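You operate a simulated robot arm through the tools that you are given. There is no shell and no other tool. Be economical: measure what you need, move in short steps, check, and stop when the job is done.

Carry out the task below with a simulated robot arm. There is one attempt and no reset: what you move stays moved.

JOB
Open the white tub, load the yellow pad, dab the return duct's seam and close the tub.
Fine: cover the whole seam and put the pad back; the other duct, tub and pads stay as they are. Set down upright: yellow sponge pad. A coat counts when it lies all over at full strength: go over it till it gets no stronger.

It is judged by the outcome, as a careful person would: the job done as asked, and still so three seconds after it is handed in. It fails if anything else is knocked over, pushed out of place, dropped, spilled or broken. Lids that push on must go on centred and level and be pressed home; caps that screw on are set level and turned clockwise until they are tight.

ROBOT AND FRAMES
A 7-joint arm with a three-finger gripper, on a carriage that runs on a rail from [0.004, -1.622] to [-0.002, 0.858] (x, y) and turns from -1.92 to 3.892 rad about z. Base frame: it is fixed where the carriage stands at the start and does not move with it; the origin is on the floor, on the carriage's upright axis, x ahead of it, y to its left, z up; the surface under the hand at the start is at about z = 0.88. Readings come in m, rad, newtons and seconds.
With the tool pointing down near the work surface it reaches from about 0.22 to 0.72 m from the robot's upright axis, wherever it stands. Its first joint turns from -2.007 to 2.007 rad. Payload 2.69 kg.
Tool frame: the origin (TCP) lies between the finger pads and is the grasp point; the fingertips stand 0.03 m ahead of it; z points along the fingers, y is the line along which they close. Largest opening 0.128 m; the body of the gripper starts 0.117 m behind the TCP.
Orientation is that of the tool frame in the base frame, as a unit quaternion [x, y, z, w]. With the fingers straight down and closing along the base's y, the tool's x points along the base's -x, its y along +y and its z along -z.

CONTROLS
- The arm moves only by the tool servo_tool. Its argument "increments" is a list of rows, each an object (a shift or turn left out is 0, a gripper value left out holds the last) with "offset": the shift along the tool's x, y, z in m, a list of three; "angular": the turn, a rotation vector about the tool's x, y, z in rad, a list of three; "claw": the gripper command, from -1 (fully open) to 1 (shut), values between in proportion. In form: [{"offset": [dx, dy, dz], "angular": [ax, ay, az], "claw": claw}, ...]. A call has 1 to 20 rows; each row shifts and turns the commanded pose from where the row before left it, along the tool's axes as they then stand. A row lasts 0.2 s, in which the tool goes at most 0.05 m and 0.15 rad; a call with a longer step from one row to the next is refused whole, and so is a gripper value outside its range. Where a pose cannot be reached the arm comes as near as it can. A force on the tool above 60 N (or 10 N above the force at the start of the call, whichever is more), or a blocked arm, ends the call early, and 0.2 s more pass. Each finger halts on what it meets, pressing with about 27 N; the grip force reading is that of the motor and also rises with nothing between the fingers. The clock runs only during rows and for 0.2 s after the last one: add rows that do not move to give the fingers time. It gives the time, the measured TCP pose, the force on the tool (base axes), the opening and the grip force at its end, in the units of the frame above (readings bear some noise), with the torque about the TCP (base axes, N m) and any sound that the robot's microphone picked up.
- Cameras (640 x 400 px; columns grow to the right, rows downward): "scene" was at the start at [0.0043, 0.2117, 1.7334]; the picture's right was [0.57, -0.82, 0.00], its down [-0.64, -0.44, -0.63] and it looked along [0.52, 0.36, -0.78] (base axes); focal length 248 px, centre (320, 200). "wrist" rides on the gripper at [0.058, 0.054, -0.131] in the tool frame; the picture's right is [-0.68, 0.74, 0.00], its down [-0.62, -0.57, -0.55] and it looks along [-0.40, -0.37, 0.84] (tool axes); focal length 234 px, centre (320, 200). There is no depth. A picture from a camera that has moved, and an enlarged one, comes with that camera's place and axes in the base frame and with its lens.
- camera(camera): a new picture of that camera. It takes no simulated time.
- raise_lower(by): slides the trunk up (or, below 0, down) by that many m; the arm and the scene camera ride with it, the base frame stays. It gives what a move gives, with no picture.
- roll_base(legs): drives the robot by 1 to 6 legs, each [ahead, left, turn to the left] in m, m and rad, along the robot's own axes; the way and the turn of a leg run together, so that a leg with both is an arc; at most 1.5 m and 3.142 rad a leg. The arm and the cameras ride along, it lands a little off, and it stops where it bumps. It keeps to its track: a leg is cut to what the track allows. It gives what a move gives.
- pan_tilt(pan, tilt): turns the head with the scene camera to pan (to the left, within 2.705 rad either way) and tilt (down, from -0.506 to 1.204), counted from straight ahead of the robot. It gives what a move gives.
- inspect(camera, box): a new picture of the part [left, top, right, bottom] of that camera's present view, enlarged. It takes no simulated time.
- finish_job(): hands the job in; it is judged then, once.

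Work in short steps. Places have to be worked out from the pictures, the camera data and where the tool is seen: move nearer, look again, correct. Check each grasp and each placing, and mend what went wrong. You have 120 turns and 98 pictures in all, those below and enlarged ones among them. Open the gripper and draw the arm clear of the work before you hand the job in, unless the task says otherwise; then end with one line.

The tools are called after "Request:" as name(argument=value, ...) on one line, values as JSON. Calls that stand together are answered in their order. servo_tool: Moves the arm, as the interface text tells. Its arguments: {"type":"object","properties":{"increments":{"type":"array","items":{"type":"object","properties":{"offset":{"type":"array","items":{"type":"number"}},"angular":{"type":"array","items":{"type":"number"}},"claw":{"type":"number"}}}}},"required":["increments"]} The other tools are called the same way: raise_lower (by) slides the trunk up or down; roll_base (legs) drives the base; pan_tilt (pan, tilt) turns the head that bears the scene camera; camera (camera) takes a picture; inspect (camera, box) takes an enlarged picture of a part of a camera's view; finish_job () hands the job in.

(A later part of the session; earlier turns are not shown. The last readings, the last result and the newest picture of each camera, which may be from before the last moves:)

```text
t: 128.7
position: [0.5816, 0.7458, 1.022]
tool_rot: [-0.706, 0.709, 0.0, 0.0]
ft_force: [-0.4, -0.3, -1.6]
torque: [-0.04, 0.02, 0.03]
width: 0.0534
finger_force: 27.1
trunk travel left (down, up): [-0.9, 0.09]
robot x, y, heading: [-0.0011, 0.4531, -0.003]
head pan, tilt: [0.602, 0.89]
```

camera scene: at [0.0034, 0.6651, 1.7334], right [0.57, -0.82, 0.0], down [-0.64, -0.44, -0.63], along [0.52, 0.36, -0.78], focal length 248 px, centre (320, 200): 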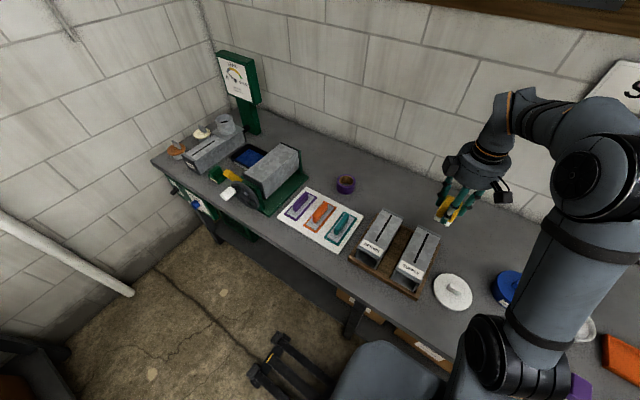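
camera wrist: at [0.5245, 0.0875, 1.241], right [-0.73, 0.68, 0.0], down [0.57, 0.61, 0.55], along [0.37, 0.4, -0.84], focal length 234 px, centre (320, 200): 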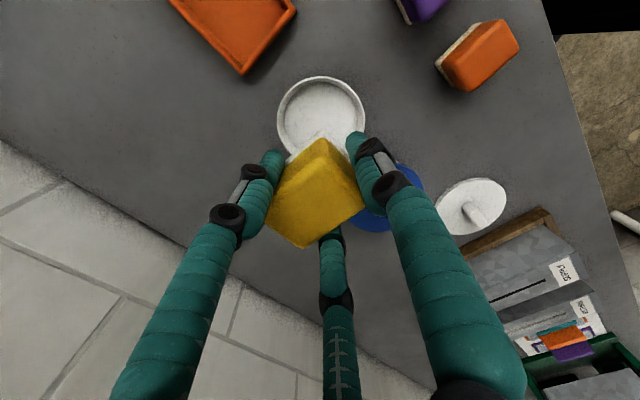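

Step down to contact.

Request:
servo_tool(increments=[{"offset": [0, 0.002, 0.006]}, {"offset": [0, 0, 0.002]}, {}])

Request:
servo_tool(increments=[{"offset": [0, 0, 0.001]}, {}])

Request:
servo_tool(increments=[{"offset": [0, 0, 0.001]}, {}])

```text
t: 129.5
position: [0.5799, 0.7474, 1.014]
tool_rot: [-0.706, 0.708, 0.0, 0.001]
ft_force: [0.6, -0.7, 4.5]
torque: [-0.07, -0.21, -0.04]
width: 0.0535
finger_force: 27.0
trunk travel left (down, up): [-0.9, 0.09]
robot x, y, heading: [-0.0004, 0.4483, -0.003]
head pan, tilt: [0.602, 0.89]
```

```text
t: 130.1
position: [0.5789, 0.7467, 1.0148]
tool_rot: [-0.706, 0.709, -0.001, 0.002]
ft_force: [3.0, 0.0, 14.0]
torque: [-0.07, -0.17, 0.01]
width: 0.0532
finger_force: 27.1
trunk travel left (down, up): [-0.9, 0.09]
robot x, y, heading: [-0.0033, 0.4509, -0.006]
head pan, tilt: [0.602, 0.89]
```

```text
t: 130.7
position: [0.5775, 0.7469, 1.0139]
tool_rot: [-0.706, 0.709, -0.001, 0.004]
ft_force: [6.5, 1.3, 22.0]
torque: [-0.02, -0.53, 0.01]
width: 0.053
finger_force: 27.2
trunk travel left (down, up): [-0.9, 0.09]
robot x, y, heading: [-0.0028, 0.4462, -0.005]
head pan, tilt: [0.602, 0.89]
```

Good. Dab toward the near end: 3 steps of 34 mm with double dabs.

Request:
servo_tool(increments=[{"offset": [0, 0, -0.0107]}, {"offset": [0, 0, 0.01]}, {}, {"offset": [0, 0, -0.01]}, {"offset": [0, 0.034, 0]}, {"offset": [0, 0, 0.01]}, {}, {}, {"offset": [0, 0, -0.01]}, {"offset": [0, 0, 0.01]}, {}])

Request:
servo_tool(increments=[{"offset": [0, 0, -0.01]}, {"offset": [0, 0.034, 0]}, {"offset": [0, 0, 0.01]}, {}, {}, {"offset": [0, 0, -0.01]}, {"offset": [0, 0, 0.01]}, {}])

Request:
servo_tool(increments=[{"offset": [0, 0, -0.01]}, {"offset": [0, 0.035, 0]}, {"offset": [0, 0, 0.0105]}, {}, {}, {"offset": [0, 0, -0.01]}, {"offset": [0, 0, 0.01]}, {}])

Request:
servo_tool(increments=[{"offset": [0, 0, -0.045]}, {"offset": [0, 0, -0.045]}, {"offset": [0.0425, -0.014, 0]}, {"offset": [0.0425, -0.014, 0]}, {"offset": [0.0425, -0.014, 0]}, {"offset": [0.0425, -0.014, 0]}, {}])

Request:
inspect(camera="scene", box=[380, 212, 408, 244])

```text
t: 133.1
position: [0.5441, 0.7461, 1.0118]
tool_rot: [-0.705, 0.709, 0.0, 0.001]
ft_force: [-1.6, -2.5, 11.4]
torque: [-0.14, -0.14, -0.05]
width: 0.0532
finger_force: 27.3
trunk travel left (down, up): [-0.9, 0.09]
robot x, y, heading: [0.0026, 0.4474, -0.003]
head pan, tilt: [0.602, 0.89]
```

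```text
t: 134.9
position: [0.5098, 0.7485, 1.0133]
tool_rot: [-0.706, 0.708, -0.001, 0.0]
ft_force: [-0.5, -1.0, 5.6]
torque: [-0.04, -0.2, -0.05]
width: 0.0533
finger_force: 26.7
trunk travel left (down, up): [-0.9, 0.09]
robot x, y, heading: [0.0013, 0.4477, -0.005]
head pan, tilt: [0.602, 0.89]
```

```text
t: 136.7
position: [0.4747, 0.7468, 1.0135]
tool_rot: [-0.706, 0.709, 0.0, 0.001]
ft_force: [-1.0, 0.0, 7.2]
torque: [-0.05, -0.17, -0.03]
width: 0.0532
finger_force: 26.9
trunk travel left (down, up): [-0.9, 0.09]
robot x, y, heading: [-0.0013, 0.4471, -0.003]
head pan, tilt: [0.602, 0.89]
```

```text
t: 138.3
position: [0.5292, 0.578, 1.1003]
tool_rot: [-0.706, 0.708, -0.001, -0.001]
ft_force: [0.1, 0.4, 0.1]
torque: [-0.07, -0.04, -0.02]
width: 0.0533
finger_force: 26.8
trunk travel left (down, up): [-0.9, 0.09]
robot x, y, heading: [-0.0052, 0.45, -0.009]
head pan, tilt: [0.602, 0.89]
```

```text
12.50 times, centred on (394, 228) of scene
camera zoom: at [0.0034, 0.6614, 1.7332], right [0.56, -0.83, 0.0], down [-0.64, -0.44, -0.63], along [0.52, 0.35, -0.78], focal length 3102 px, centre (-605, -150)
```

zoom: 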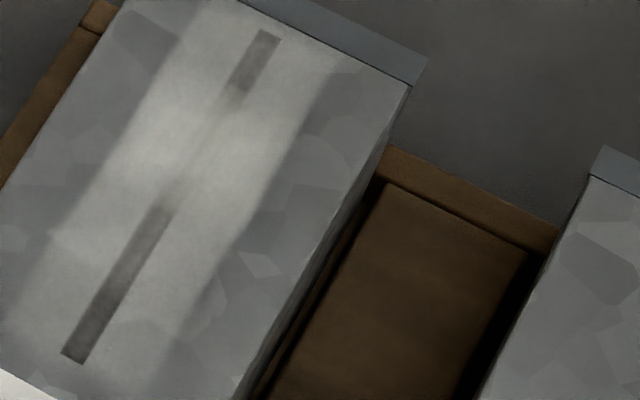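

A fresh dab gives full strength in the middle; the far end and near half still need it. Reload and treat the far end alone.

Request:
servo_tool(increments=[{"offset": [0.0429, -0.0049, 0]}, {"offset": [0.0429, -0.0049, 0]}, {"offset": [0.0429, -0.0049, 0]}, {"offset": [0.0429, -0.0049, 0]}, {"offset": [0.0429, -0.0049, 0]}, {"offset": [0.0429, -0.0049, 0]}, {"offset": [0.0429, -0.0049, 0]}, {"offset": [0.0429, -0.0049, 0]}, {"offset": [0.0429, -0.0049, 0]}, {"offset": [0.0429, -0.0049, 0]}, {}, {}, {"offset": [0, 0, 0.045]}, {"offset": [0, 0, 0.045]}, {"offset": [0, 0, 0.04]}, {}])

Request:
servo_tool(increments=[{"offset": [0, 0, 0.005]}, {"offset": [0, 0, 0.002]}, {}])

Request:
servo_tool(increments=[{"offset": [0, 0, 0.001]}, {}])

Request:
servo_tool(increments=[{"offset": [0, 0, 0.001]}, {}])

```text
t: 141.7
position: [0.5791, 0.1486, 0.971]
tool_rot: [-0.706, 0.708, -0.001, 0.0]
ft_force: [-0.4, 0.5, 0.4]
torque: [-0.04, -0.02, 0.03]
width: 0.0531
finger_force: 27.5
trunk travel left (down, up): [-0.9, 0.09]
robot x, y, heading: [-0.0018, 0.4468, -0.008]
head pan, tilt: [0.602, 0.89]
```

```text
t: 142.5
position: [0.5778, 0.1486, 0.964]
tool_rot: [-0.705, 0.709, 0.0, 0.0]
ft_force: [0.1, 0.2, -0.7]
torque: [0.03, 0.03, -0.02]
width: 0.0533
finger_force: 27.0
trunk travel left (down, up): [-0.9, 0.09]
robot x, y, heading: [-0.0007, 0.4467, -0.0]
head pan, tilt: [0.602, 0.89]
```

```text
t: 143.1
position: [0.5785, 0.1479, 0.9635]
tool_rot: [-0.706, 0.709, 0.0, 0.0]
ft_force: [-0.3, 0.2, -0.9]
torque: [0.02, 0.02, 0.02]
width: 0.0532
finger_force: 27.3
trunk travel left (down, up): [-0.9, 0.09]
robot x, y, heading: [-0.0031, 0.4457, -0.003]
head pan, tilt: [0.602, 0.89]
```

```text
t: 143.7
position: [0.5782, 0.1479, 0.963]
tool_rot: [-0.706, 0.708, 0.0, -0.001]
ft_force: [-1.2, -0.9, -0.6]
torque: [0.02, -0.02, -0.01]
width: 0.0533
finger_force: 27.8
trunk travel left (down, up): [-0.9, 0.09]
robot x, y, heading: [0.0003, 0.4512, -0.004]
head pan, tilt: [0.602, 0.89]
```

Two more small steps for contact, then dwell.

Request:
servo_tool(increments=[{"offset": [0, 0, 0.001]}, {}])

Request:
servo_tool(increments=[{"offset": [0, 0, 0.001]}, {}])

Request:
servo_tool(increments=[{"offset": [0, 0, 0.0007]}, {}, {}])

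```text
t: 144.3
position: [0.5778, 0.1484, 0.9621]
tool_rot: [-0.706, 0.709, 0.0, 0.0]
ft_force: [-0.1, -0.8, -0.3]
torque: [0.0, 0.0, 0.01]
width: 0.0529
finger_force: 27.6
trunk travel left (down, up): [-0.9, 0.09]
robot x, y, heading: [-0.0015, 0.4478, -0.004]
head pan, tilt: [0.602, 0.89]
```

```text
t: 144.9
position: [0.577, 0.1483, 0.9618]
tool_rot: [-0.706, 0.708, 0.0, 0.0]
ft_force: [0.2, -0.5, 1.9]
torque: [0.02, -0.1, 0.0]
width: 0.0536
finger_force: 26.8
trunk travel left (down, up): [-0.9, 0.09]
robot x, y, heading: [-0.0004, 0.4459, -0.007]
head pan, tilt: [0.602, 0.89]
```

```text
t: 145.7
position: [0.5765, 0.1482, 0.9612]
tool_rot: [-0.706, 0.709, -0.001, 0.001]
ft_force: [1.8, 0.5, 8.3]
torque: [0.09, -0.18, 0.01]
width: 0.0534
finger_force: 26.6
trunk travel left (down, up): [-0.9, 0.09]
robot x, y, heading: [0.0006, 0.4493, -0.004]
head pan, tilt: [0.602, 0.89]
```

Loaded. Back to the far end at x≈0.574.

Request:
servo_tool(increments=[{"offset": [0, 0, -0.03]}, {"offset": [0, 0, -0.04]}, {"offset": [0, 0, -0.04]}, {"offset": [0, 0, -0.04]}, {"offset": [-0.0428, 0.0002, 0]}, {"offset": [-0.0428, 0.0002, 0]}, {"offset": [-0.0428, 0.0002, 0]}, {"offset": [-0.0428, 0.0002, 0]}, {"offset": [-0.0428, 0.0002, 0]}, {"offset": [-0.0428, 0.0002, 0]}, {"offset": [-0.0428, 0.0002, 0]}, {"offset": [-0.0428, 0.0002, 0]}, {"offset": [-0.0428, 0.0002, 0]}, {"offset": [-0.0428, 0.0002, 0]}, {"offset": [-0.0428, 0.0002, 0]}, {"offset": [-0.0428, 0.0002, 0]}, {"offset": [-0.0428, 0.0002, 0]}, {"offset": [-0.0428, 0.0002, 0]}, {}, {}])

Request:
servo_tool(increments=[{"offset": [0, 0, 0.045]}, {"offset": [0, 0, 0.04]}, {"offset": [0, 0, 0.009]}, {}])

Request:
servo_tool(increments=[{"offset": [0, 0, 0.0015]}, {}])

Request:
servo_tool(increments=[{"offset": [0, 0, 0.001]}, {}])

```text
t: 149.9
position: [0.5771, 0.7492, 1.1081]
tool_rot: [-0.706, 0.708, 0.0, 0.0]
ft_force: [-0.5, 0.5, -0.1]
torque: [-0.03, 0.01, 0.02]
width: 0.0533
finger_force: 26.9
trunk travel left (down, up): [-0.9, 0.09]
robot x, y, heading: [0.0009, 0.4452, -0.005]
head pan, tilt: [0.602, 0.89]
```

```text
t: 150.9
position: [0.5778, 0.7493, 1.0144]
tool_rot: [-0.705, 0.709, 0.001, 0.0]
ft_force: [-0.8, 0.0, 0.1]
torque: [0.01, 0.01, 0.02]
width: 0.0529
finger_force: 27.2
trunk travel left (down, up): [-0.9, 0.09]
robot x, y, heading: [-0.0027, 0.4467, -0.003]
head pan, tilt: [0.602, 0.89]
```

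```text
t: 151.5
position: [0.5787, 0.7482, 1.0137]
tool_rot: [-0.706, 0.708, 0.0, 0.0]
ft_force: [0.5, -0.1, -0.7]
torque: [-0.03, 0.01, -0.03]
width: 0.0534
finger_force: 27.1
trunk travel left (down, up): [-0.9, 0.09]
robot x, y, heading: [-0.0028, 0.4468, -0.003]
head pan, tilt: [0.602, 0.89]
```

```text
t: 152.1
position: [0.577, 0.7483, 1.0128]
tool_rot: [-0.707, 0.708, -0.001, 0.0]
ft_force: [0.6, 1.1, 3.0]
torque: [0.03, -0.18, 0.05]
width: 0.0534
finger_force: 27.1
trunk travel left (down, up): [-0.9, 0.09]
robot x, y, heading: [-0.0031, 0.4481, -0.007]
head pan, tilt: [0.602, 0.89]
```

The torque shows the pad's +x edge touching first, i.e. it sits slightly tilted. Tilt the tool by 0.03 rad to level the sponge and press.

Request:
servo_tool(increments=[{"offset": [0, 0, -0.004]}, {"angular": [0.03, 0, 0]}, {"offset": [0, 0, 0.004]}, {}])

Request:
servo_tool(increments=[{"offset": [0, 0, 0.001]}, {}])

Request:
servo_tool(increments=[{"offset": [0, 0, 0.001]}, {}])

```text
t: 153.1
position: [0.5781, 0.7482, 1.0128]
tool_rot: [-0.705, 0.709, -0.011, 0.01]
ft_force: [0.1, -0.2, 2.8]
torque: [0.0, 0.05, -0.04]
width: 0.0533
finger_force: 26.7
trunk travel left (down, up): [-0.9, 0.09]
robot x, y, heading: [-0.0012, 0.4465, -0.004]
head pan, tilt: [0.602, 0.89]
```

```text
t: 153.7
position: [0.5767, 0.7461, 1.0129]
tool_rot: [-0.706, 0.708, -0.01, 0.011]
ft_force: [0.7, -1.1, 8.5]
torque: [-0.11, 0.16, 0.02]
width: 0.0532
finger_force: 27.5
trunk travel left (down, up): [-0.9, 0.09]
robot x, y, heading: [-0.0021, 0.4491, -0.002]
head pan, tilt: [0.602, 0.89]
```

```text
t: 154.3
position: [0.5788, 0.7474, 1.0125]
tool_rot: [-0.706, 0.708, -0.01, 0.013]
ft_force: [4.2, 0.6, 15.8]
torque: [-0.03, 0.16, 0.0]
width: 0.0534
finger_force: 27.5
trunk travel left (down, up): [-0.9, 0.09]
robot x, y, heading: [-0.0037, 0.447, -0.001]
head pan, tilt: [0.602, 0.89]
```

Near level now (15.8 N). Dab a few times here, then lift aside and look.

Request:
servo_tool(increments=[{}, {"offset": [0, 0, -0.008]}, {"angular": [-0.012, 0, 0]}, {"offset": [0, 0, 0.008]}, {}, {}, {"offset": [0, 0, -0.008]}, {"offset": [0, 0, 0.008]}, {}, {}])

Request:
servo_tool(increments=[{"offset": [0, 0, -0.045]}, {"offset": [0, 0, -0.045]}, {"offset": [0.0425, 0, 0]}, {"offset": [0.0425, 0, 0]}, {"offset": [0.0425, 0, 0]}, {"offset": [0.0425, 0, 0]}, {}])

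Request:
inspect(camera="scene", box=[380, 212, 408, 244])

```text
t: 156.5
position: [0.5766, 0.7484, 1.0118]
tool_rot: [-0.706, 0.708, -0.006, 0.008]
ft_force: [-0.9, -0.5, 8.4]
torque: [-0.02, 0.22, 0.02]
width: 0.0533
finger_force: 26.5
trunk travel left (down, up): [-0.9, 0.09]
robot x, y, heading: [0.0012, 0.446, -0.004]
head pan, tilt: [0.602, 0.89]
```

```text
t: 158.1
position: [0.5741, 0.5818, 1.1013]
tool_rot: [-0.706, 0.708, -0.008, 0.005]
ft_force: [0.6, -0.1, -1.1]
torque: [-0.06, 0.0, -0.02]
width: 0.0531
finger_force: 27.2
trunk travel left (down, up): [-0.9, 0.09]
robot x, y, heading: [0.0022, 0.4448, -0.0]
head pan, tilt: [0.602, 0.89]
```

```text
12.50 times, centred on (394, 228) of scene
camera zoom: at [0.0039, 0.6615, 1.7331], right [0.56, -0.83, 0.0], down [-0.64, -0.44, -0.63], along [0.52, 0.35, -0.78], focal length 3102 px, centre (-605, -150)
```

zoom: 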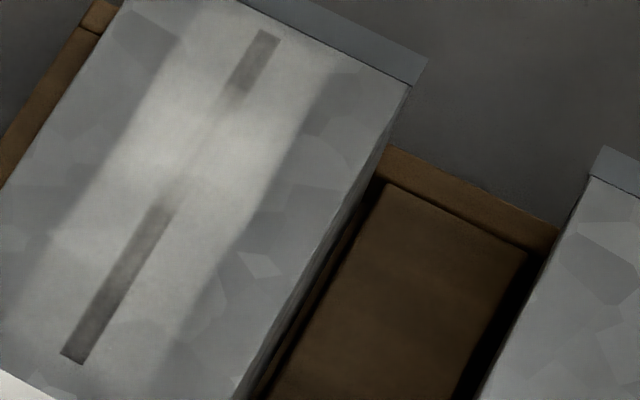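

Far end unchanged: contact was on an edge (tilted first one way, then the other, maybe touching the end flange). Retry with a middle tilt and 5 mm nearer, seeking balanced torque.

Request:
servo_tool(increments=[{"angular": [-0.009, 0, 0]}, {"offset": [-0.0418, 0.001, 0]}, {"offset": [-0.0418, 0.001, 0]}, {"offset": [-0.0418, 0.001, 0]}, {"offset": [-0.0418, 0.001, 0]}, {}, {"offset": [0, 0, 0.045]}, {"offset": [0, 0, 0.04]}, {}])

Request:
servo_tool(increments=[{"offset": [0, 0, 0.003]}, {}])

Request:
servo_tool(increments=[{"offset": [0, 0, 0.001]}, {}])

Request:
servo_tool(increments=[{"offset": [0, 0, 0.001]}, {}])

```text
t: 160.1
position: [0.5735, 0.7457, 1.0174]
tool_rot: [-0.705, 0.709, -0.002, 0.003]
ft_force: [0.0, 0.4, -0.4]
torque: [0.04, 0.02, -0.05]
width: 0.0532
finger_force: 26.8
trunk travel left (down, up): [-0.9, 0.09]
robot x, y, heading: [0.0004, 0.4491, -0.001]
head pan, tilt: [0.602, 0.89]
```

```text
t: 160.7
position: [0.5729, 0.7458, 1.0149]
tool_rot: [-0.705, 0.709, -0.003, 0.003]
ft_force: [-0.3, 0.3, -0.2]
torque: [0.02, 0.01, 0.05]
width: 0.0532
finger_force: 26.9
trunk travel left (down, up): [-0.9, 0.09]
robot x, y, heading: [-0.0035, 0.4513, -0.002]
head pan, tilt: [0.602, 0.89]
```

```text
t: 161.3
position: [0.574, 0.7458, 1.0118]
tool_rot: [-0.706, 0.708, -0.002, 0.003]
ft_force: [0.3, 0.1, -0.9]
torque: [-0.05, 0.02, 0.0]
width: 0.053
finger_force: 27.0
trunk travel left (down, up): [-0.9, 0.09]
robot x, y, heading: [0.0011, 0.447, -0.004]
head pan, tilt: [0.602, 0.89]
```

```text
t: 161.9
position: [0.5737, 0.7463, 1.0126]
tool_rot: [-0.706, 0.708, -0.003, 0.005]
ft_force: [0.9, 0.6, 4.4]
torque: [-0.04, -0.28, -0.03]
width: 0.0532
finger_force: 26.6
trunk travel left (down, up): [-0.9, 0.09]
robot x, y, heading: [-0.0015, 0.4441, -0.001]
head pan, tilt: [0.602, 0.89]
```

The contact lever points far to +x, suggesting the pad's edge is on the end flange. Look closely.

Request:
inspect(camera="scene", box=[375, 195, 425, 235])

Request:
camera(camera="wrist")

```text
10.00 times, centred on (400, 215) of scene
camera zoom: at [0.0033, 0.659, 1.7336], right [0.56, -0.83, 0.0], down [-0.64, -0.44, -0.63], along [0.52, 0.35, -0.78], focal length 2481 px, centre (-480, 50)
```

zoom: 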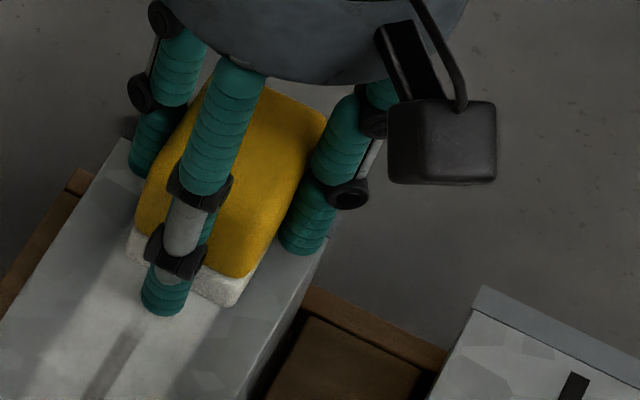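

```text
39 pictures are left
camera wrist: at [0.5182, 0.6887, 1.1427], right [-0.73, 0.68, -0.01], down [0.56, 0.61, 0.56], along [0.38, 0.4, -0.83], focal length 234 px, centre (320, 200)
```

wrist: 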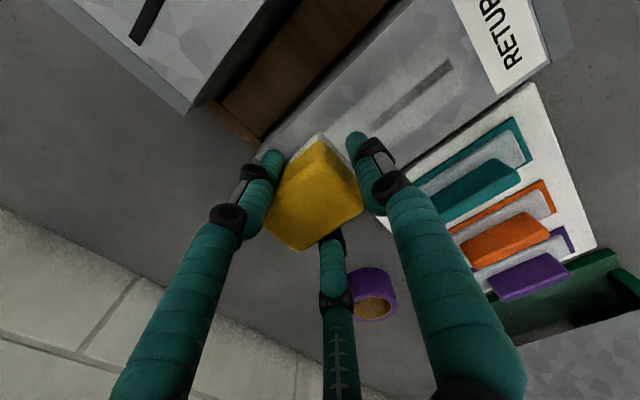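

Pad now spans TCP −0.016…+0.034, and the flange starts at ~0.607, so the far dab must be at TCP x≈0.570. Shift 4 mm back and re-press.

Request:
servo_tool(increments=[{"offset": [0, 0, -0.008]}, {"offset": [0, 0.004, 0]}, {"offset": [0, 0, 0.008]}, {}])

Request:
servo_tool(increments=[{"offset": [0, 0, 0.001]}, {}])

Request:
servo_tool(increments=[{"offset": [0, 0, 0.001]}, {}])

```text
t: 162.9
position: [0.5703, 0.7446, 1.0117]
tool_rot: [-0.706, 0.709, -0.005, 0.004]
ft_force: [0.5, 0.5, 3.8]
torque: [-0.03, -0.17, 0.0]
width: 0.0535
finger_force: 27.2
trunk travel left (down, up): [-0.9, 0.09]
robot x, y, heading: [0.0001, 0.4476, -0.004]
head pan, tilt: [0.602, 0.89]
```

```text
t: 163.5
position: [0.5687, 0.7448, 1.0127]
tool_rot: [-0.706, 0.709, -0.003, 0.005]
ft_force: [3.0, -0.3, 13.6]
torque: [-0.09, -0.33, 0.03]
width: 0.0533
finger_force: 26.9
trunk travel left (down, up): [-0.9, 0.09]
robot x, y, heading: [-0.0008, 0.4456, 0.0]
head pan, tilt: [0.602, 0.89]
```

```text
t: 164.1
position: [0.5679, 0.7445, 1.0116]
tool_rot: [-0.706, 0.708, -0.003, 0.006]
ft_force: [5.8, 1.5, 21.2]
torque: [0.0, -0.53, 0.03]
width: 0.0533
finger_force: 27.2
trunk travel left (down, up): [-0.9, 0.09]
robot x, y, heading: [0.0006, 0.4465, -0.0]
head pan, tilt: [0.602, 0.89]
```

Balanced now (lever ≈ pad centre). Dab a few times, then look.

Request:
servo_tool(increments=[{"offset": [0, 0, -0.009]}, {"offset": [-0.003, 0, 0]}, {"offset": [0, 0, 0.0085]}, {}, {}, {"offset": [0, 0, -0.008]}, {"offset": [0, 0, 0.008]}, {}, {}])

Request:
servo_tool(increments=[{"offset": [0, 0, -0.045]}, {"offset": [0, 0, -0.045]}, {"offset": [0.0425, 0, 0]}, {"offset": [0.0425, 0, 0]}, {"offset": [0.0425, 0, 0]}, {"offset": [0.0425, 0, 0]}, {}])

Request:
inspect(camera="scene", box=[380, 212, 408, 244])

```text
t: 166.1
position: [0.5685, 0.7456, 1.0116]
tool_rot: [-0.705, 0.709, -0.004, 0.006]
ft_force: [-1.1, -0.8, 16.8]
torque: [-0.07, -0.28, -0.02]
width: 0.0532
finger_force: 27.4
trunk travel left (down, up): [-0.9, 0.09]
robot x, y, heading: [-0.001, 0.4451, -0.001]
head pan, tilt: [0.602, 0.89]
```

```text
t: 167.7
position: [0.5668, 0.5774, 1.0989]
tool_rot: [-0.705, 0.709, -0.003, 0.002]
ft_force: [-0.2, 0.6, -1.0]
torque: [-0.06, 0.02, -0.02]
width: 0.0531
finger_force: 26.9
trunk travel left (down, up): [-0.9, 0.09]
robot x, y, heading: [-0.0015, 0.4448, -0.005]
head pan, tilt: [0.602, 0.89]
```

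```text
12.50 times, centred on (394, 228) of scene
camera zoom: at [0.004, 0.6615, 1.7331], right [0.56, -0.83, 0.0], down [-0.64, -0.44, -0.63], along [0.52, 0.35, -0.78], focal length 3102 px, centre (-605, -150)
```

zoom: 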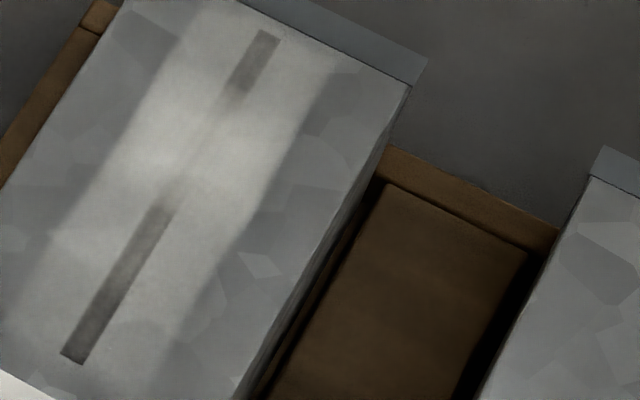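

Some gain at the far segment; the pad's load was mostly spent before. Reload and go straight to that spot.

Request:
servo_tool(increments=[{"offset": [0.0428, -0.0011, 0]}, {"offset": [0.0428, -0.0011, 0]}, {"offset": [0.0428, -0.0011, 0]}, {"offset": [0.0428, -0.0011, 0]}, {"offset": [0.0428, -0.0011, 0]}, {"offset": [0.0428, -0.0011, 0]}, {"offset": [0.0428, -0.0011, 0]}, {"offset": [0.0428, -0.0011, 0]}, {"offset": [0.0428, -0.0011, 0]}, {"offset": [0.0428, -0.0011, 0]}, {}, {}, {"offset": [0, 0, 0.045]}, {"offset": [0, 0, 0.045]}, {"offset": [0, 0, 0.04]}, {"offset": [0, 0, 0.005]}, {}])

Request:
servo_tool(increments=[{"offset": [0, 0, 0.0015]}, {}])

Request:
servo_tool(increments=[{"offset": [0, 0, 0.001]}, {}])

Request:
servo_tool(increments=[{"offset": [0, 0, 0.001]}, {}])

```text
t: 171.3
position: [0.5776, 0.1486, 0.9653]
tool_rot: [-0.705, 0.709, -0.003, 0.003]
ft_force: [0.4, 0.0, -0.9]
torque: [-0.01, 0.03, -0.01]
width: 0.0535
finger_force: 27.0
trunk travel left (down, up): [-0.9, 0.09]
robot x, y, heading: [0.0, 0.4456, -0.003]
head pan, tilt: [0.602, 0.89]
```

```text
t: 171.9
position: [0.5775, 0.1491, 0.9627]
tool_rot: [-0.705, 0.709, -0.003, 0.003]
ft_force: [-0.1, 0.4, -1.4]
torque: [0.01, 0.05, 0.03]
width: 0.0532
finger_force: 27.3
trunk travel left (down, up): [-0.9, 0.09]
robot x, y, heading: [0.0037, 0.4474, 0.002]
head pan, tilt: [0.602, 0.89]
```

```text
t: 172.5
position: [0.5777, 0.1498, 0.9636]
tool_rot: [-0.706, 0.709, -0.003, 0.003]
ft_force: [0.5, -0.6, -0.8]
torque: [0.05, 0.03, -0.02]
width: 0.0532
finger_force: 26.9
trunk travel left (down, up): [-0.9, 0.09]
robot x, y, heading: [0.0002, 0.4437, -0.002]
head pan, tilt: [0.602, 0.89]
```

```text
t: 173.1
position: [0.5769, 0.149, 0.9622]
tool_rot: [-0.706, 0.709, -0.003, 0.003]
ft_force: [-0.7, 0.8, -0.6]
torque: [0.0, 0.01, -0.03]
width: 0.0532
finger_force: 26.5
trunk travel left (down, up): [-0.9, 0.09]
robot x, y, heading: [-0.0015, 0.4495, -0.004]
head pan, tilt: [0.602, 0.89]
```

Continue until about 10–15 N.

Request:
servo_tool(increments=[{"offset": [0, 0, 0.0015]}, {}])

Request:
servo_tool(increments=[{"offset": [0, 0, 0.001]}, {}])

Request:
servo_tool(increments=[{"offset": [0, 0, 0.001]}, {}])

```text
t: 173.7
position: [0.5781, 0.1494, 0.9597]
tool_rot: [-0.706, 0.708, -0.003, 0.003]
ft_force: [0.3, 0.5, 0.2]
torque: [-0.04, 0.01, -0.02]
width: 0.0534
finger_force: 27.5
trunk travel left (down, up): [-0.9, 0.09]
robot x, y, heading: [0.0006, 0.4519, -0.005]
head pan, tilt: [0.602, 0.89]
```

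```text
t: 174.3
position: [0.5785, 0.1499, 0.9592]
tool_rot: [-0.706, 0.709, -0.003, 0.003]
ft_force: [1.1, 0.0, 2.3]
torque: [0.04, -0.17, 0.01]
width: 0.0533
finger_force: 26.9
trunk travel left (down, up): [-0.9, 0.09]
robot x, y, heading: [-0.0037, 0.447, -0.001]
head pan, tilt: [0.602, 0.89]
```

```text
t: 174.9
position: [0.5773, 0.1492, 0.9585]
tool_rot: [-0.706, 0.708, -0.006, 0.003]
ft_force: [1.5, -0.3, 10.8]
torque: [0.06, -0.32, -0.02]
width: 0.0533
finger_force: 26.8
trunk travel left (down, up): [-0.9, 0.09]
robot x, y, heading: [-0.0011, 0.4509, -0.007]
head pan, tilt: [0.602, 0.89]
```

Loaded. Back to the far end at x≈0.570.

Request:
servo_tool(increments=[{"offset": [0, 0, -0.03]}, {"offset": [0, 0, -0.04]}, {"offset": [0, 0, -0.04]}, {"offset": [0, 0, -0.04]}, {"offset": [-0.0428, 0.00055, 0]}, {"offset": [-0.0428, 0.00055, 0]}, {"offset": [-0.0428, 0.00055, 0]}, {"offset": [-0.0428, 0.00055, 0]}, {"offset": [-0.0428, 0.00055, 0]}, {"offset": [-0.0428, 0.00055, 0]}, {"offset": [-0.0428, 0.00055, 0]}, {"offset": [-0.0428, 0.00055, 0]}, {"offset": [-0.0428, 0.00055, 0]}, {"offset": [-0.0428, 0.00055, 0]}, {"offset": [-0.0428, 0.00055, 0]}, {"offset": [-0.0428, 0.00055, 0]}, {"offset": [-0.0428, 0.00055, 0]}, {"offset": [-0.0428, 0.00055, 0]}, {}, {}])

Request:
servo_tool(increments=[{"offset": [0, 0, 0.045]}, {"offset": [0, 0, 0.035]}, {}])

```text
t: 179.1
position: [0.5733, 0.7487, 1.1075]
tool_rot: [-0.705, 0.709, -0.003, 0.003]
ft_force: [-0.2, -0.1, -0.3]
torque: [-0.01, 0.0, 0.0]
width: 0.0534
finger_force: 27.5
trunk travel left (down, up): [-0.9, 0.09]
robot x, y, heading: [-0.0007, 0.4485, -0.005]
head pan, tilt: [0.602, 0.89]
```

```text
t: 179.9
position: [0.572, 0.7464, 1.0293]
tool_rot: [-0.705, 0.709, -0.003, 0.003]
ft_force: [0.1, 0.5, -0.1]
torque: [0.02, 0.0, 0.02]
width: 0.0532
finger_force: 26.9
trunk travel left (down, up): [-0.9, 0.09]
robot x, y, heading: [-0.0008, 0.4492, -0.004]
head pan, tilt: [0.602, 0.89]
```

Shift 2.5 mm back and press down in steps.

Request:
servo_tool(increments=[{"offset": [0, 0.0025, 0.013]}, {"offset": [0, 0, 0.003]}, {}])

Request:
servo_tool(increments=[{"offset": [0, 0, 0.0015]}, {}])

Request:
servo_tool(increments=[{"offset": [0, 0, 0.001]}, {}])

Request:
servo_tool(increments=[{"offset": [0, 0, 0.001]}, {}])

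```text
t: 180.7
position: [0.5683, 0.7469, 1.012]
tool_rot: [-0.706, 0.709, -0.003, 0.003]
ft_force: [-0.9, -0.2, 0.0]
torque: [-0.02, 0.02, -0.02]
width: 0.0531
finger_force: 26.7
trunk travel left (down, up): [-0.9, 0.09]
robot x, y, heading: [0.0034, 0.4498, -0.004]
head pan, tilt: [0.602, 0.89]
```

```text
t: 181.3
position: [0.5696, 0.7469, 1.0119]
tool_rot: [-0.704, 0.71, -0.004, 0.004]
ft_force: [0.6, -1.0, 6.3]
torque: [-0.07, -0.26, -0.02]
width: 0.0531
finger_force: 27.2
trunk travel left (down, up): [-0.9, 0.09]
robot x, y, heading: [-0.0006, 0.4457, -0.004]
head pan, tilt: [0.602, 0.89]
```

```text
t: 181.9
position: [0.5691, 0.7466, 1.0122]
tool_rot: [-0.705, 0.709, -0.004, 0.004]
ft_force: [2.0, -2.1, 15.2]
torque: [-0.16, -0.3, -0.07]
width: 0.0533
finger_force: 27.2
trunk travel left (down, up): [-0.9, 0.09]
robot x, y, heading: [-0.0032, 0.4495, -0.002]
head pan, tilt: [0.602, 0.89]
```

```text
t: 182.5
position: [0.5699, 0.7469, 1.0103]
tool_rot: [-0.705, 0.709, -0.004, 0.005]
ft_force: [4.2, -2.5, 22.0]
torque: [-0.11, -0.52, -0.01]
width: 0.0532
finger_force: 26.9
trunk travel left (down, up): [-0.9, 0.09]
robot x, y, heading: [0.0016, 0.4469, 0.001]
head pan, tilt: [0.602, 0.89]
```

Firm contact. Dab once more and look.

Request:
servo_tool(increments=[{}, {"offset": [0, 0, -0.009]}, {"offset": [0, 0, 0.0085]}, {}, {}, {"offset": [0, 0, -0.045]}, {"offset": [0, 0, -0.045]}, {"offset": [0.0425, 0, 0]}, {"offset": [0.0425, 0, 0]}, {"offset": [0.0425, 0, 0]}, {"offset": [0.0425, 0, 0]}, {}])

Request:
inspect(camera="scene", box=[380, 212, 408, 244])

```text
t: 185.1
position: [0.5673, 0.5813, 1.0994]
tool_rot: [-0.706, 0.708, -0.003, 0.003]
ft_force: [0.2, 1.5, -0.6]
torque: [-0.02, 0.01, 0.01]
width: 0.053
finger_force: 27.1
trunk travel left (down, up): [-0.9, 0.09]
robot x, y, heading: [0.0001, 0.4487, -0.003]
head pan, tilt: [0.602, 0.89]
```

```text
12.50 times, centred on (394, 228) of scene
camera zoom: at [0.0039, 0.6615, 1.7331], right [0.56, -0.83, 0.0], down [-0.64, -0.44, -0.63], along [0.52, 0.35, -0.78], focal length 3102 px, centre (-605, -150)
```

zoom: 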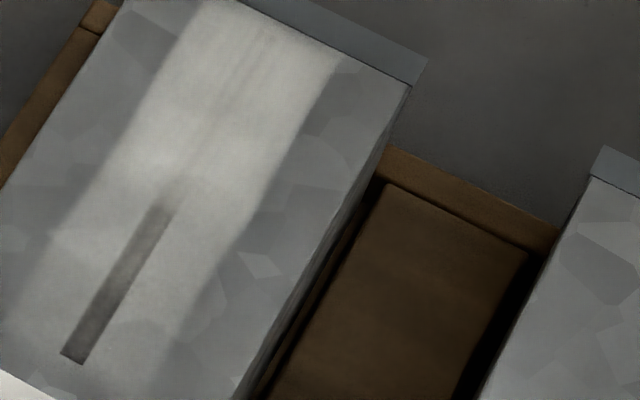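

Far half is now full strength. Reload for the near segment.

Request:
servo_tool(increments=[{"offset": [0.0432, -0.0011, 0]}, {"offset": [0.0432, -0.0011, 0]}, {"offset": [0.0432, -0.0011, 0]}, {"offset": [0.0432, -0.0011, 0]}, {"offset": [0.0432, -0.0011, 0]}, {"offset": [0.0432, -0.0011, 0]}, {"offset": [0.0432, -0.0011, 0]}, {"offset": [0.0432, -0.0011, 0]}, {"offset": [0.0432, -0.0011, 0]}, {"offset": [0.0432, -0.0011, 0]}, {}, {}, {"offset": [0, 0, 0.045]}, {"offset": [0, 0, 0.045]}, {"offset": [0, 0, 0.04]}, {"offset": [0, 0, 0.007]}, {}])

Request:
servo_tool(increments=[{"offset": [0, 0, 0.002]}, {}])

Request:
servo_tool(increments=[{"offset": [0, 0, 0.0015]}, {}])

Request:
servo_tool(increments=[{"offset": [0, 0, 0.001]}, {}])

Request:
servo_tool(increments=[{"offset": [0, 0, 0.001]}, {}])

```text
t: 188.7
position: [0.5773, 0.1471, 0.9615]
tool_rot: [-0.705, 0.709, -0.003, 0.004]
ft_force: [0.3, -1.1, -0.7]
torque: [-0.03, -0.02, -0.03]
width: 0.0531
finger_force: 27.1
trunk travel left (down, up): [-0.9, 0.09]
robot x, y, heading: [-0.0032, 0.4453, 0.001]
head pan, tilt: [0.602, 0.89]
```

```text
t: 189.3
position: [0.5771, 0.1458, 0.9596]
tool_rot: [-0.706, 0.708, -0.003, 0.004]
ft_force: [0.4, -0.2, 0.2]
torque: [-0.04, 0.03, 0.0]
width: 0.0529
finger_force: 26.9
trunk travel left (down, up): [-0.9, 0.09]
robot x, y, heading: [0.0003, 0.4509, -0.005]
head pan, tilt: [0.602, 0.89]
```

```text
t: 189.9
position: [0.5759, 0.1455, 0.9589]
tool_rot: [-0.705, 0.709, -0.004, 0.004]
ft_force: [0.4, 0.2, 3.0]
torque: [-0.01, -0.15, 0.03]
width: 0.0532
finger_force: 27.1
trunk travel left (down, up): [-0.9, 0.09]
robot x, y, heading: [-0.0025, 0.4491, 0.0]
head pan, tilt: [0.602, 0.89]
```

```text
t: 190.5
position: [0.5772, 0.1462, 0.9585]
tool_rot: [-0.705, 0.709, -0.005, 0.004]
ft_force: [-0.3, -1.2, 9.6]
torque: [0.01, -0.2, -0.09]
width: 0.0531
finger_force: 26.6
trunk travel left (down, up): [-0.9, 0.09]
robot x, y, heading: [0.0025, 0.4433, -0.002]
head pan, tilt: [0.602, 0.89]
```

```text
t: 191.1
position: [0.5769, 0.1469, 0.9579]
tool_rot: [-0.706, 0.708, -0.006, 0.005]
ft_force: [2.5, -2.5, 17.8]
torque: [-0.01, -0.22, -0.09]
width: 0.0533
finger_force: 27.1
trunk travel left (down, up): [-0.9, 0.09]
robot x, y, heading: [-0.0038, 0.4497, -0.002]
head pan, tilt: [0.602, 0.89]
```

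Loaded. Travel to the near end, x≈0.480.

Request:
servo_tool(increments=[{"offset": [0, 0, -0.03]}, {"offset": [0, 0, -0.04]}, {"offset": [0, 0, -0.04]}, {"offset": [0, 0, -0.04]}, {"offset": [-0.0429, 0.0069, 0]}, {"offset": [-0.0429, 0.0069, 0]}, {"offset": [-0.0429, 0.0069, 0]}, {"offset": [-0.0429, 0.0069, 0]}, {"offset": [-0.0429, 0.0069, 0]}, {"offset": [-0.0429, 0.0069, 0]}, {"offset": [-0.0429, 0.0069, 0]}, {"offset": [-0.0429, 0.0069, 0]}, {"offset": [-0.0429, 0.0069, 0]}, {"offset": [-0.0429, 0.0069, 0]}, {"offset": [-0.0429, 0.0069, 0]}, {"offset": [-0.0429, 0.0069, 0]}, {"offset": [-0.0429, 0.0069, 0]}, {"offset": [-0.0429, 0.0069, 0]}, {}, {}])

Request:
servo_tool(increments=[{"offset": [0, 0, 0.045]}, {"offset": [0, 0, 0.035]}, {"offset": [0, 0, 0.012]}, {}])

Request:
servo_tool(increments=[{"offset": [0, 0, 0.002]}, {}])

Request:
servo_tool(increments=[{"offset": [0, 0, 0.001]}, {}])

```text
t: 195.3
position: [0.4846, 0.7479, 1.1057]
tool_rot: [-0.706, 0.708, -0.004, 0.003]
ft_force: [0.3, 0.1, -0.9]
torque: [-0.03, 0.03, -0.01]
width: 0.0531
finger_force: 27.3
trunk travel left (down, up): [-0.9, 0.09]
robot x, y, heading: [-0.004, 0.4485, -0.008]
head pan, tilt: [0.602, 0.89]
```

```text
t: 196.3
position: [0.4831, 0.7479, 1.0133]
tool_rot: [-0.706, 0.709, -0.002, 0.002]
ft_force: [1.0, -0.5, -0.8]
torque: [-0.01, 0.02, 0.0]
width: 0.0533
finger_force: 26.5
trunk travel left (down, up): [-0.9, 0.09]
robot x, y, heading: [0.0013, 0.4457, -0.003]
head pan, tilt: [0.602, 0.89]
```

```text
t: 196.9
position: [0.4843, 0.748, 1.0116]
tool_rot: [-0.705, 0.709, -0.003, 0.003]
ft_force: [-0.7, -1.1, -1.0]
torque: [-0.01, 0.02, 0.01]
width: 0.0531
finger_force: 26.8
trunk travel left (down, up): [-0.9, 0.09]
robot x, y, heading: [-0.004, 0.4495, -0.007]
head pan, tilt: [0.602, 0.89]
```

```text
t: 197.5
position: [0.4828, 0.7464, 1.0112]
tool_rot: [-0.706, 0.708, -0.004, 0.003]
ft_force: [0.0, -0.5, -0.6]
torque: [0.0, 0.0, 0.03]
width: 0.0533
finger_force: 26.7
trunk travel left (down, up): [-0.9, 0.09]
robot x, y, heading: [-0.0009, 0.4475, -0.012]
head pan, tilt: [0.602, 0.89]
```

Shift 6 mm toward −x to cover the near end, then press.

Request:
servo_tool(increments=[{"offset": [0, 0.006, 0]}, {"offset": [0, 0, 0.001]}, {}])

Request:
servo_tool(increments=[{"offset": [0, 0, 0.001]}, {}])

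Request:
servo_tool(increments=[{"offset": [0, 0, 0.001]}, {}])

Request:
servo_tool(increments=[{"offset": [0, 0, 0.0007]}, {}, {}])

```text
t: 198.3
position: [0.4787, 0.7481, 1.0105]
tool_rot: [-0.705, 0.709, -0.003, 0.005]
ft_force: [1.2, -0.2, 8.5]
torque: [-0.06, -0.37, 0.0]
width: 0.0531
finger_force: 27.0
trunk travel left (down, up): [-0.9, 0.09]
robot x, y, heading: [-0.0015, 0.4489, -0.004]
head pan, tilt: [0.602, 0.89]
```

```text
t: 198.9
position: [0.4772, 0.748, 1.0088]
tool_rot: [-0.706, 0.708, -0.004, 0.007]
ft_force: [5.8, 2.3, 22.0]
torque: [-0.05, -0.41, 0.01]
width: 0.0533
finger_force: 26.6
trunk travel left (down, up): [-0.9, 0.09]
robot x, y, heading: [-0.0051, 0.4462, -0.005]
head pan, tilt: [0.602, 0.89]
```

```text
t: 199.5
position: [0.4763, 0.7479, 1.0085]
tool_rot: [-0.706, 0.708, -0.003, 0.005]
ft_force: [4.5, 4.8, 21.4]
torque: [0.04, -0.53, 0.1]
width: 0.0535
finger_force: 26.1
trunk travel left (down, up): [-0.9, 0.09]
robot x, y, heading: [-0.0032, 0.4489, -0.004]
head pan, tilt: [0.602, 0.89]
```

```text
t: 200.3
position: [0.4761, 0.7485, 1.0077]
tool_rot: [-0.706, 0.708, -0.003, 0.004]
ft_force: [3.0, 5.6, 21.3]
torque: [0.17, -0.42, 0.09]
width: 0.0532
finger_force: 26.9
trunk travel left (down, up): [-0.9, 0.09]
robot x, y, heading: [-0.0041, 0.4459, 0.0]
head pan, tilt: [0.602, 0.89]
```

The pad slipped ~2 mm more; no harder pressing. Lightly dab at x≈0.51 and look.

Request:
servo_tool(increments=[{"offset": [0, 0, -0.01]}, {"offset": [0, -0.03, 0]}, {"offset": [0, 0, 0.0085]}, {}, {}])

Request:
servo_tool(increments=[{"offset": [0, 0, 0.0008]}, {}])

Request:
servo_tool(increments=[{"offset": [0, 0, -0.045]}, {"offset": [0, 0, -0.045]}, {"offset": [0.0425, -0.014, 0]}, {"offset": [0.0425, -0.014, 0]}, {"offset": [0.0425, -0.014, 0]}, {"offset": [0.0425, -0.014, 0]}, {}])

Request:
inspect(camera="scene", box=[380, 212, 408, 244])

Request:
inspect(camera="scene", box=[400, 170, 470, 220])

```text
t: 201.5
position: [0.5089, 0.7465, 1.0089]
tool_rot: [-0.705, 0.709, -0.003, 0.003]
ft_force: [-0.8, 0.3, -1.1]
torque: [-0.01, -0.01, 0.01]
width: 0.0529
finger_force: 27.5
trunk travel left (down, up): [-0.9, 0.09]
robot x, y, heading: [0.0003, 0.4505, -0.002]
head pan, tilt: [0.602, 0.89]
```

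```text
t: 202.1
position: [0.5077, 0.7473, 1.0073]
tool_rot: [-0.705, 0.709, -0.003, 0.003]
ft_force: [-0.5, -0.2, -0.7]
torque: [-0.01, 0.0, 0.0]
width: 0.0533
finger_force: 26.7
trunk travel left (down, up): [-0.9, 0.09]
robot x, y, heading: [-0.0037, 0.4469, -0.002]
head pan, tilt: [0.602, 0.89]
```

```text
t: 203.7
position: [0.5635, 0.5799, 1.0966]
tool_rot: [-0.706, 0.708, -0.004, 0.003]
ft_force: [-0.2, 0.1, -0.3]
torque: [-0.08, 0.04, 0.0]
width: 0.0531
finger_force: 27.5
trunk travel left (down, up): [-0.9, 0.09]
robot x, y, heading: [0.0017, 0.4464, -0.001]
head pan, tilt: [0.602, 0.89]
```

```text
12.50 times, centred on (394, 228) of scene
camera zoom: at [0.0035, 0.6615, 1.7332], right [0.56, -0.83, 0.0], down [-0.64, -0.44, -0.63], along [0.52, 0.35, -0.78], focal length 3102 px, centre (-605, -150)
```

zoom: 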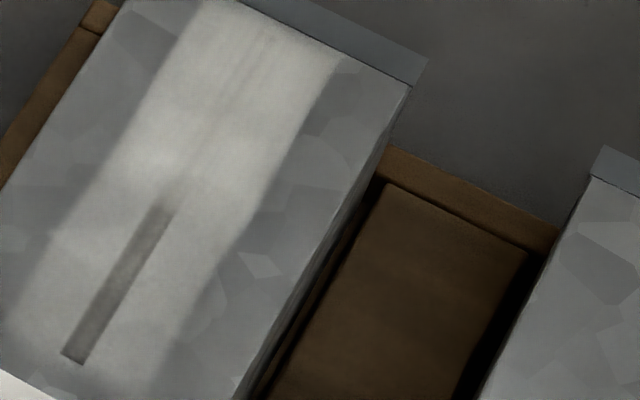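

```text
8.00 times, centred on (435, 195) of scene
camera zoom: at [0.0035, 0.6615, 1.7332], right [0.56, -0.83, 0.0], down [-0.64, -0.44, -0.63], along [0.52, 0.35, -0.78], focal length 1985 px, centre (-600, 240)
```

zoom: 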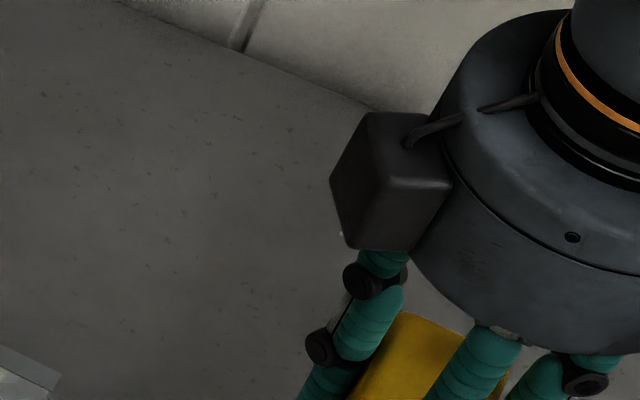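

Near half gained only a little. Check how far the sponge still protrudes below the fingertips before continuing.

Request:
inspect(camera="scene", box=[420, 190, 490, 250])

Request:
inspect(camera="wrist", box=[220, 80, 420, 280])

```text
6.67 times, centred on (455, 220) of scene
camera zoom: at [0.0035, 0.6615, 1.7332], right [0.56, -0.83, 0.0], down [-0.64, -0.44, -0.63], along [0.52, 0.35, -0.78], focal length 1654 px, centre (-580, 67)
```

zoom: 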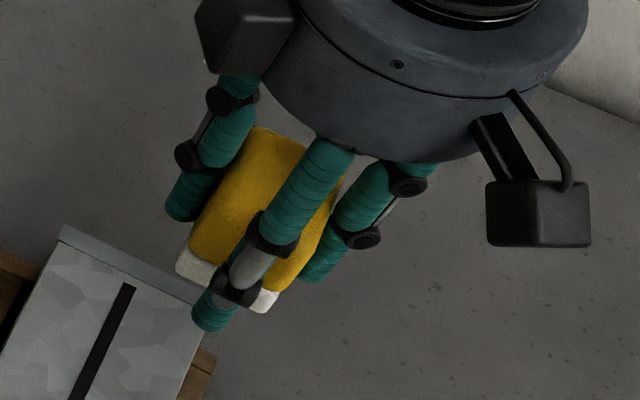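

```text
2.00 times, centred on (320, 180) of wrist
camera zoom: at [0.5081, 0.5237, 1.2276], right [-0.73, 0.68, -0.01], down [0.56, 0.61, 0.55], along [0.38, 0.4, -0.83], focal length 468 px, centre (320, 240)
```

zoom: 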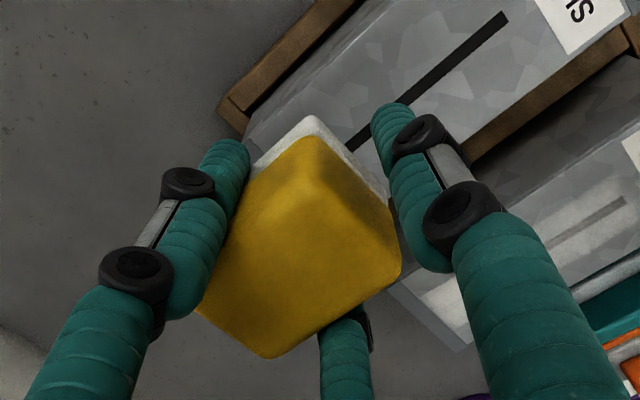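

The sponge protrudes only ~6 mm past the tips. At the next load I'll let it sit on the sealant and regrip higher up. Go to the tub.

Request:
servo_tool(increments=[{"offset": [0.0432, -0.0014, 0]}, {"offset": [0.0432, -0.0014, 0]}, {"offset": [0.0432, -0.0014, 0]}, {"offset": [0.0432, -0.0014, 0]}, {"offset": [0.0432, -0.0014, 0]}, {"offset": [0.0432, -0.0014, 0]}, {"offset": [0.0432, -0.0014, 0]}, {"offset": [0.0432, -0.0014, 0]}, {"offset": [0.0432, -0.0014, 0]}, {"offset": [0.0432, -0.0014, 0]}, {}, {}, {"offset": [0, 0, 0.045]}, {"offset": [0, 0, 0.045]}, {"offset": [0, 0, 0.04]}, {"offset": [0, 0, 0.007]}, {}])

Request:
servo_tool(increments=[{"offset": [0, 0, 0.0025]}, {}])

Request:
servo_tool(increments=[{"offset": [0, 0, 0.0015]}, {}])

Request:
servo_tool(increments=[{"offset": [0, 0, 0.001]}, {}])

```text
t: 207.3
position: [0.5766, 0.1441, 0.9614]
tool_rot: [-0.706, 0.709, -0.003, 0.003]
ft_force: [-0.4, -1.0, -0.8]
torque: [0.0, -0.02, 0.04]
width: 0.0534
finger_force: 26.8
trunk travel left (down, up): [-0.9, 0.09]
robot x, y, heading: [-0.0026, 0.445, -0.006]
head pan, tilt: [0.602, 0.89]
```

```text
t: 207.9
position: [0.5748, 0.145, 0.9585]
tool_rot: [-0.706, 0.708, -0.003, 0.002]
ft_force: [0.4, -0.1, -1.2]
torque: [0.04, -0.01, -0.03]
width: 0.0529
finger_force: 27.2
trunk travel left (down, up): [-0.9, 0.09]
robot x, y, heading: [-0.0032, 0.4498, -0.004]
head pan, tilt: [0.602, 0.89]
```

```text
t: 208.5
position: [0.574, 0.1451, 0.957]
tool_rot: [-0.706, 0.708, -0.003, 0.003]
ft_force: [0.2, -0.1, -0.8]
torque: [0.01, 0.02, 0.02]
width: 0.0531
finger_force: 27.6
trunk travel left (down, up): [-0.9, 0.09]
robot x, y, heading: [0.0011, 0.4489, -0.004]
head pan, tilt: [0.602, 0.89]
```

```text
t: 209.1
position: [0.5752, 0.1454, 0.9565]
tool_rot: [-0.706, 0.708, -0.003, 0.003]
ft_force: [0.2, -0.3, -1.1]
torque: [-0.02, 0.0, -0.03]
width: 0.0531
finger_force: 27.3
trunk travel left (down, up): [-0.9, 0.09]
robot x, y, heading: [-0.0022, 0.4486, -0.004]
head pan, tilt: [0.602, 0.89]
```

Nudge to the tub's centre and continue down.

Request:
servo_tool(increments=[{"offset": [-0.003, -0.002, 0.001]}, {}])

Request:
servo_tool(increments=[{"offset": [0, 0, 0.001]}, {}])

Request:
servo_tool(increments=[{"offset": [0, 0, 0.001]}, {}])

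Request:
inspect(camera="wrist", box=[220, 80, 420, 280])

```text
t: 209.7
position: [0.5778, 0.1487, 0.9546]
tool_rot: [-0.706, 0.708, -0.003, 0.002]
ft_force: [0.3, 0.1, 0.5]
torque: [-0.03, -0.09, 0.01]
width: 0.0533
finger_force: 27.2
trunk travel left (down, up): [-0.9, 0.09]
robot x, y, heading: [-0.0007, 0.4455, -0.003]
head pan, tilt: [0.602, 0.89]
```

```text
t: 210.3
position: [0.577, 0.1483, 0.9554]
tool_rot: [-0.705, 0.709, -0.005, 0.003]
ft_force: [1.6, -0.9, 9.6]
torque: [0.02, -0.09, -0.03]
width: 0.053
finger_force: 27.0
trunk travel left (down, up): [-0.9, 0.09]
robot x, y, heading: [-0.0028, 0.4495, -0.004]
head pan, tilt: [0.602, 0.89]
```

```text
t: 210.9
position: [0.5766, 0.1487, 0.9553]
tool_rot: [-0.706, 0.708, -0.005, 0.004]
ft_force: [3.7, -1.5, 15.9]
torque: [0.05, -0.15, -0.06]
width: 0.0533
finger_force: 26.9
trunk travel left (down, up): [-0.9, 0.09]
robot x, y, heading: [-0.0013, 0.4461, -0.007]
head pan, tilt: [0.602, 0.89]
```

```text
2.00 times, centred on (320, 180) of wrist
camera zoom: at [0.5216, 0.0921, 1.0858], right [-0.73, 0.68, -0.01], down [0.56, 0.61, 0.55], along [0.38, 0.4, -0.83], focal length 468 px, centre (320, 240)
```

zoom: 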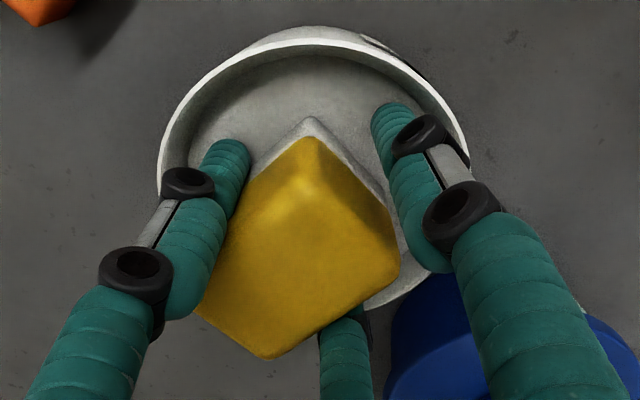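

Plenty of room inside the tub. Unload slightly, open a little, level the tool, raise 14 mm and regrip.

Request:
servo_tool(increments=[{"offset": [0, 0, -0.001]}, {"claw": 0.04}, {"claw": 0.04}, {}, {"offset": [0, 0, -0.007], "angular": [-0.009, 0, 0]}, {"offset": [0, 0, -0.007]}, {}, {}])

Request:
inspect(camera="wrist", box=[220, 80, 420, 280])

```text
t: 212.7
position: [0.5754, 0.1495, 0.968]
tool_rot: [-0.706, 0.708, 0.0, 0.0]
ft_force: [-0.2, 0.7, 0.9]
torque: [0.03, -0.01, 0.0]
width: 0.0616
finger_force: 0.2
trunk travel left (down, up): [-0.9, 0.09]
robot x, y, heading: [-0.0016, 0.4481, -0.002]
head pan, tilt: [0.602, 0.89]
```

```text
2.00 times, centred on (320, 180) of wrist
camera zoom: at [0.5226, 0.0922, 1.0997], right [-0.73, 0.68, 0.0], down [0.57, 0.61, 0.55], along [0.37, 0.4, -0.84], focal length 468 px, centre (320, 240)
```

zoom: 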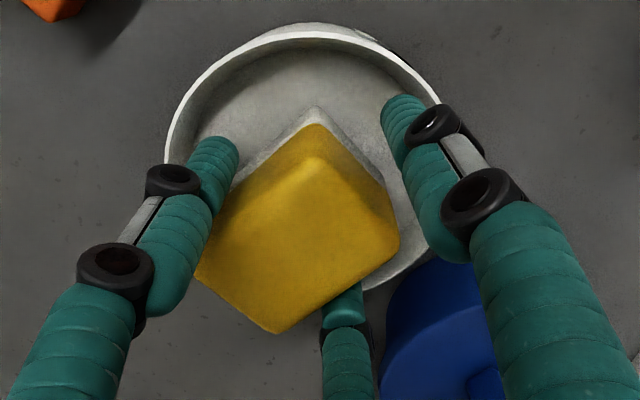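

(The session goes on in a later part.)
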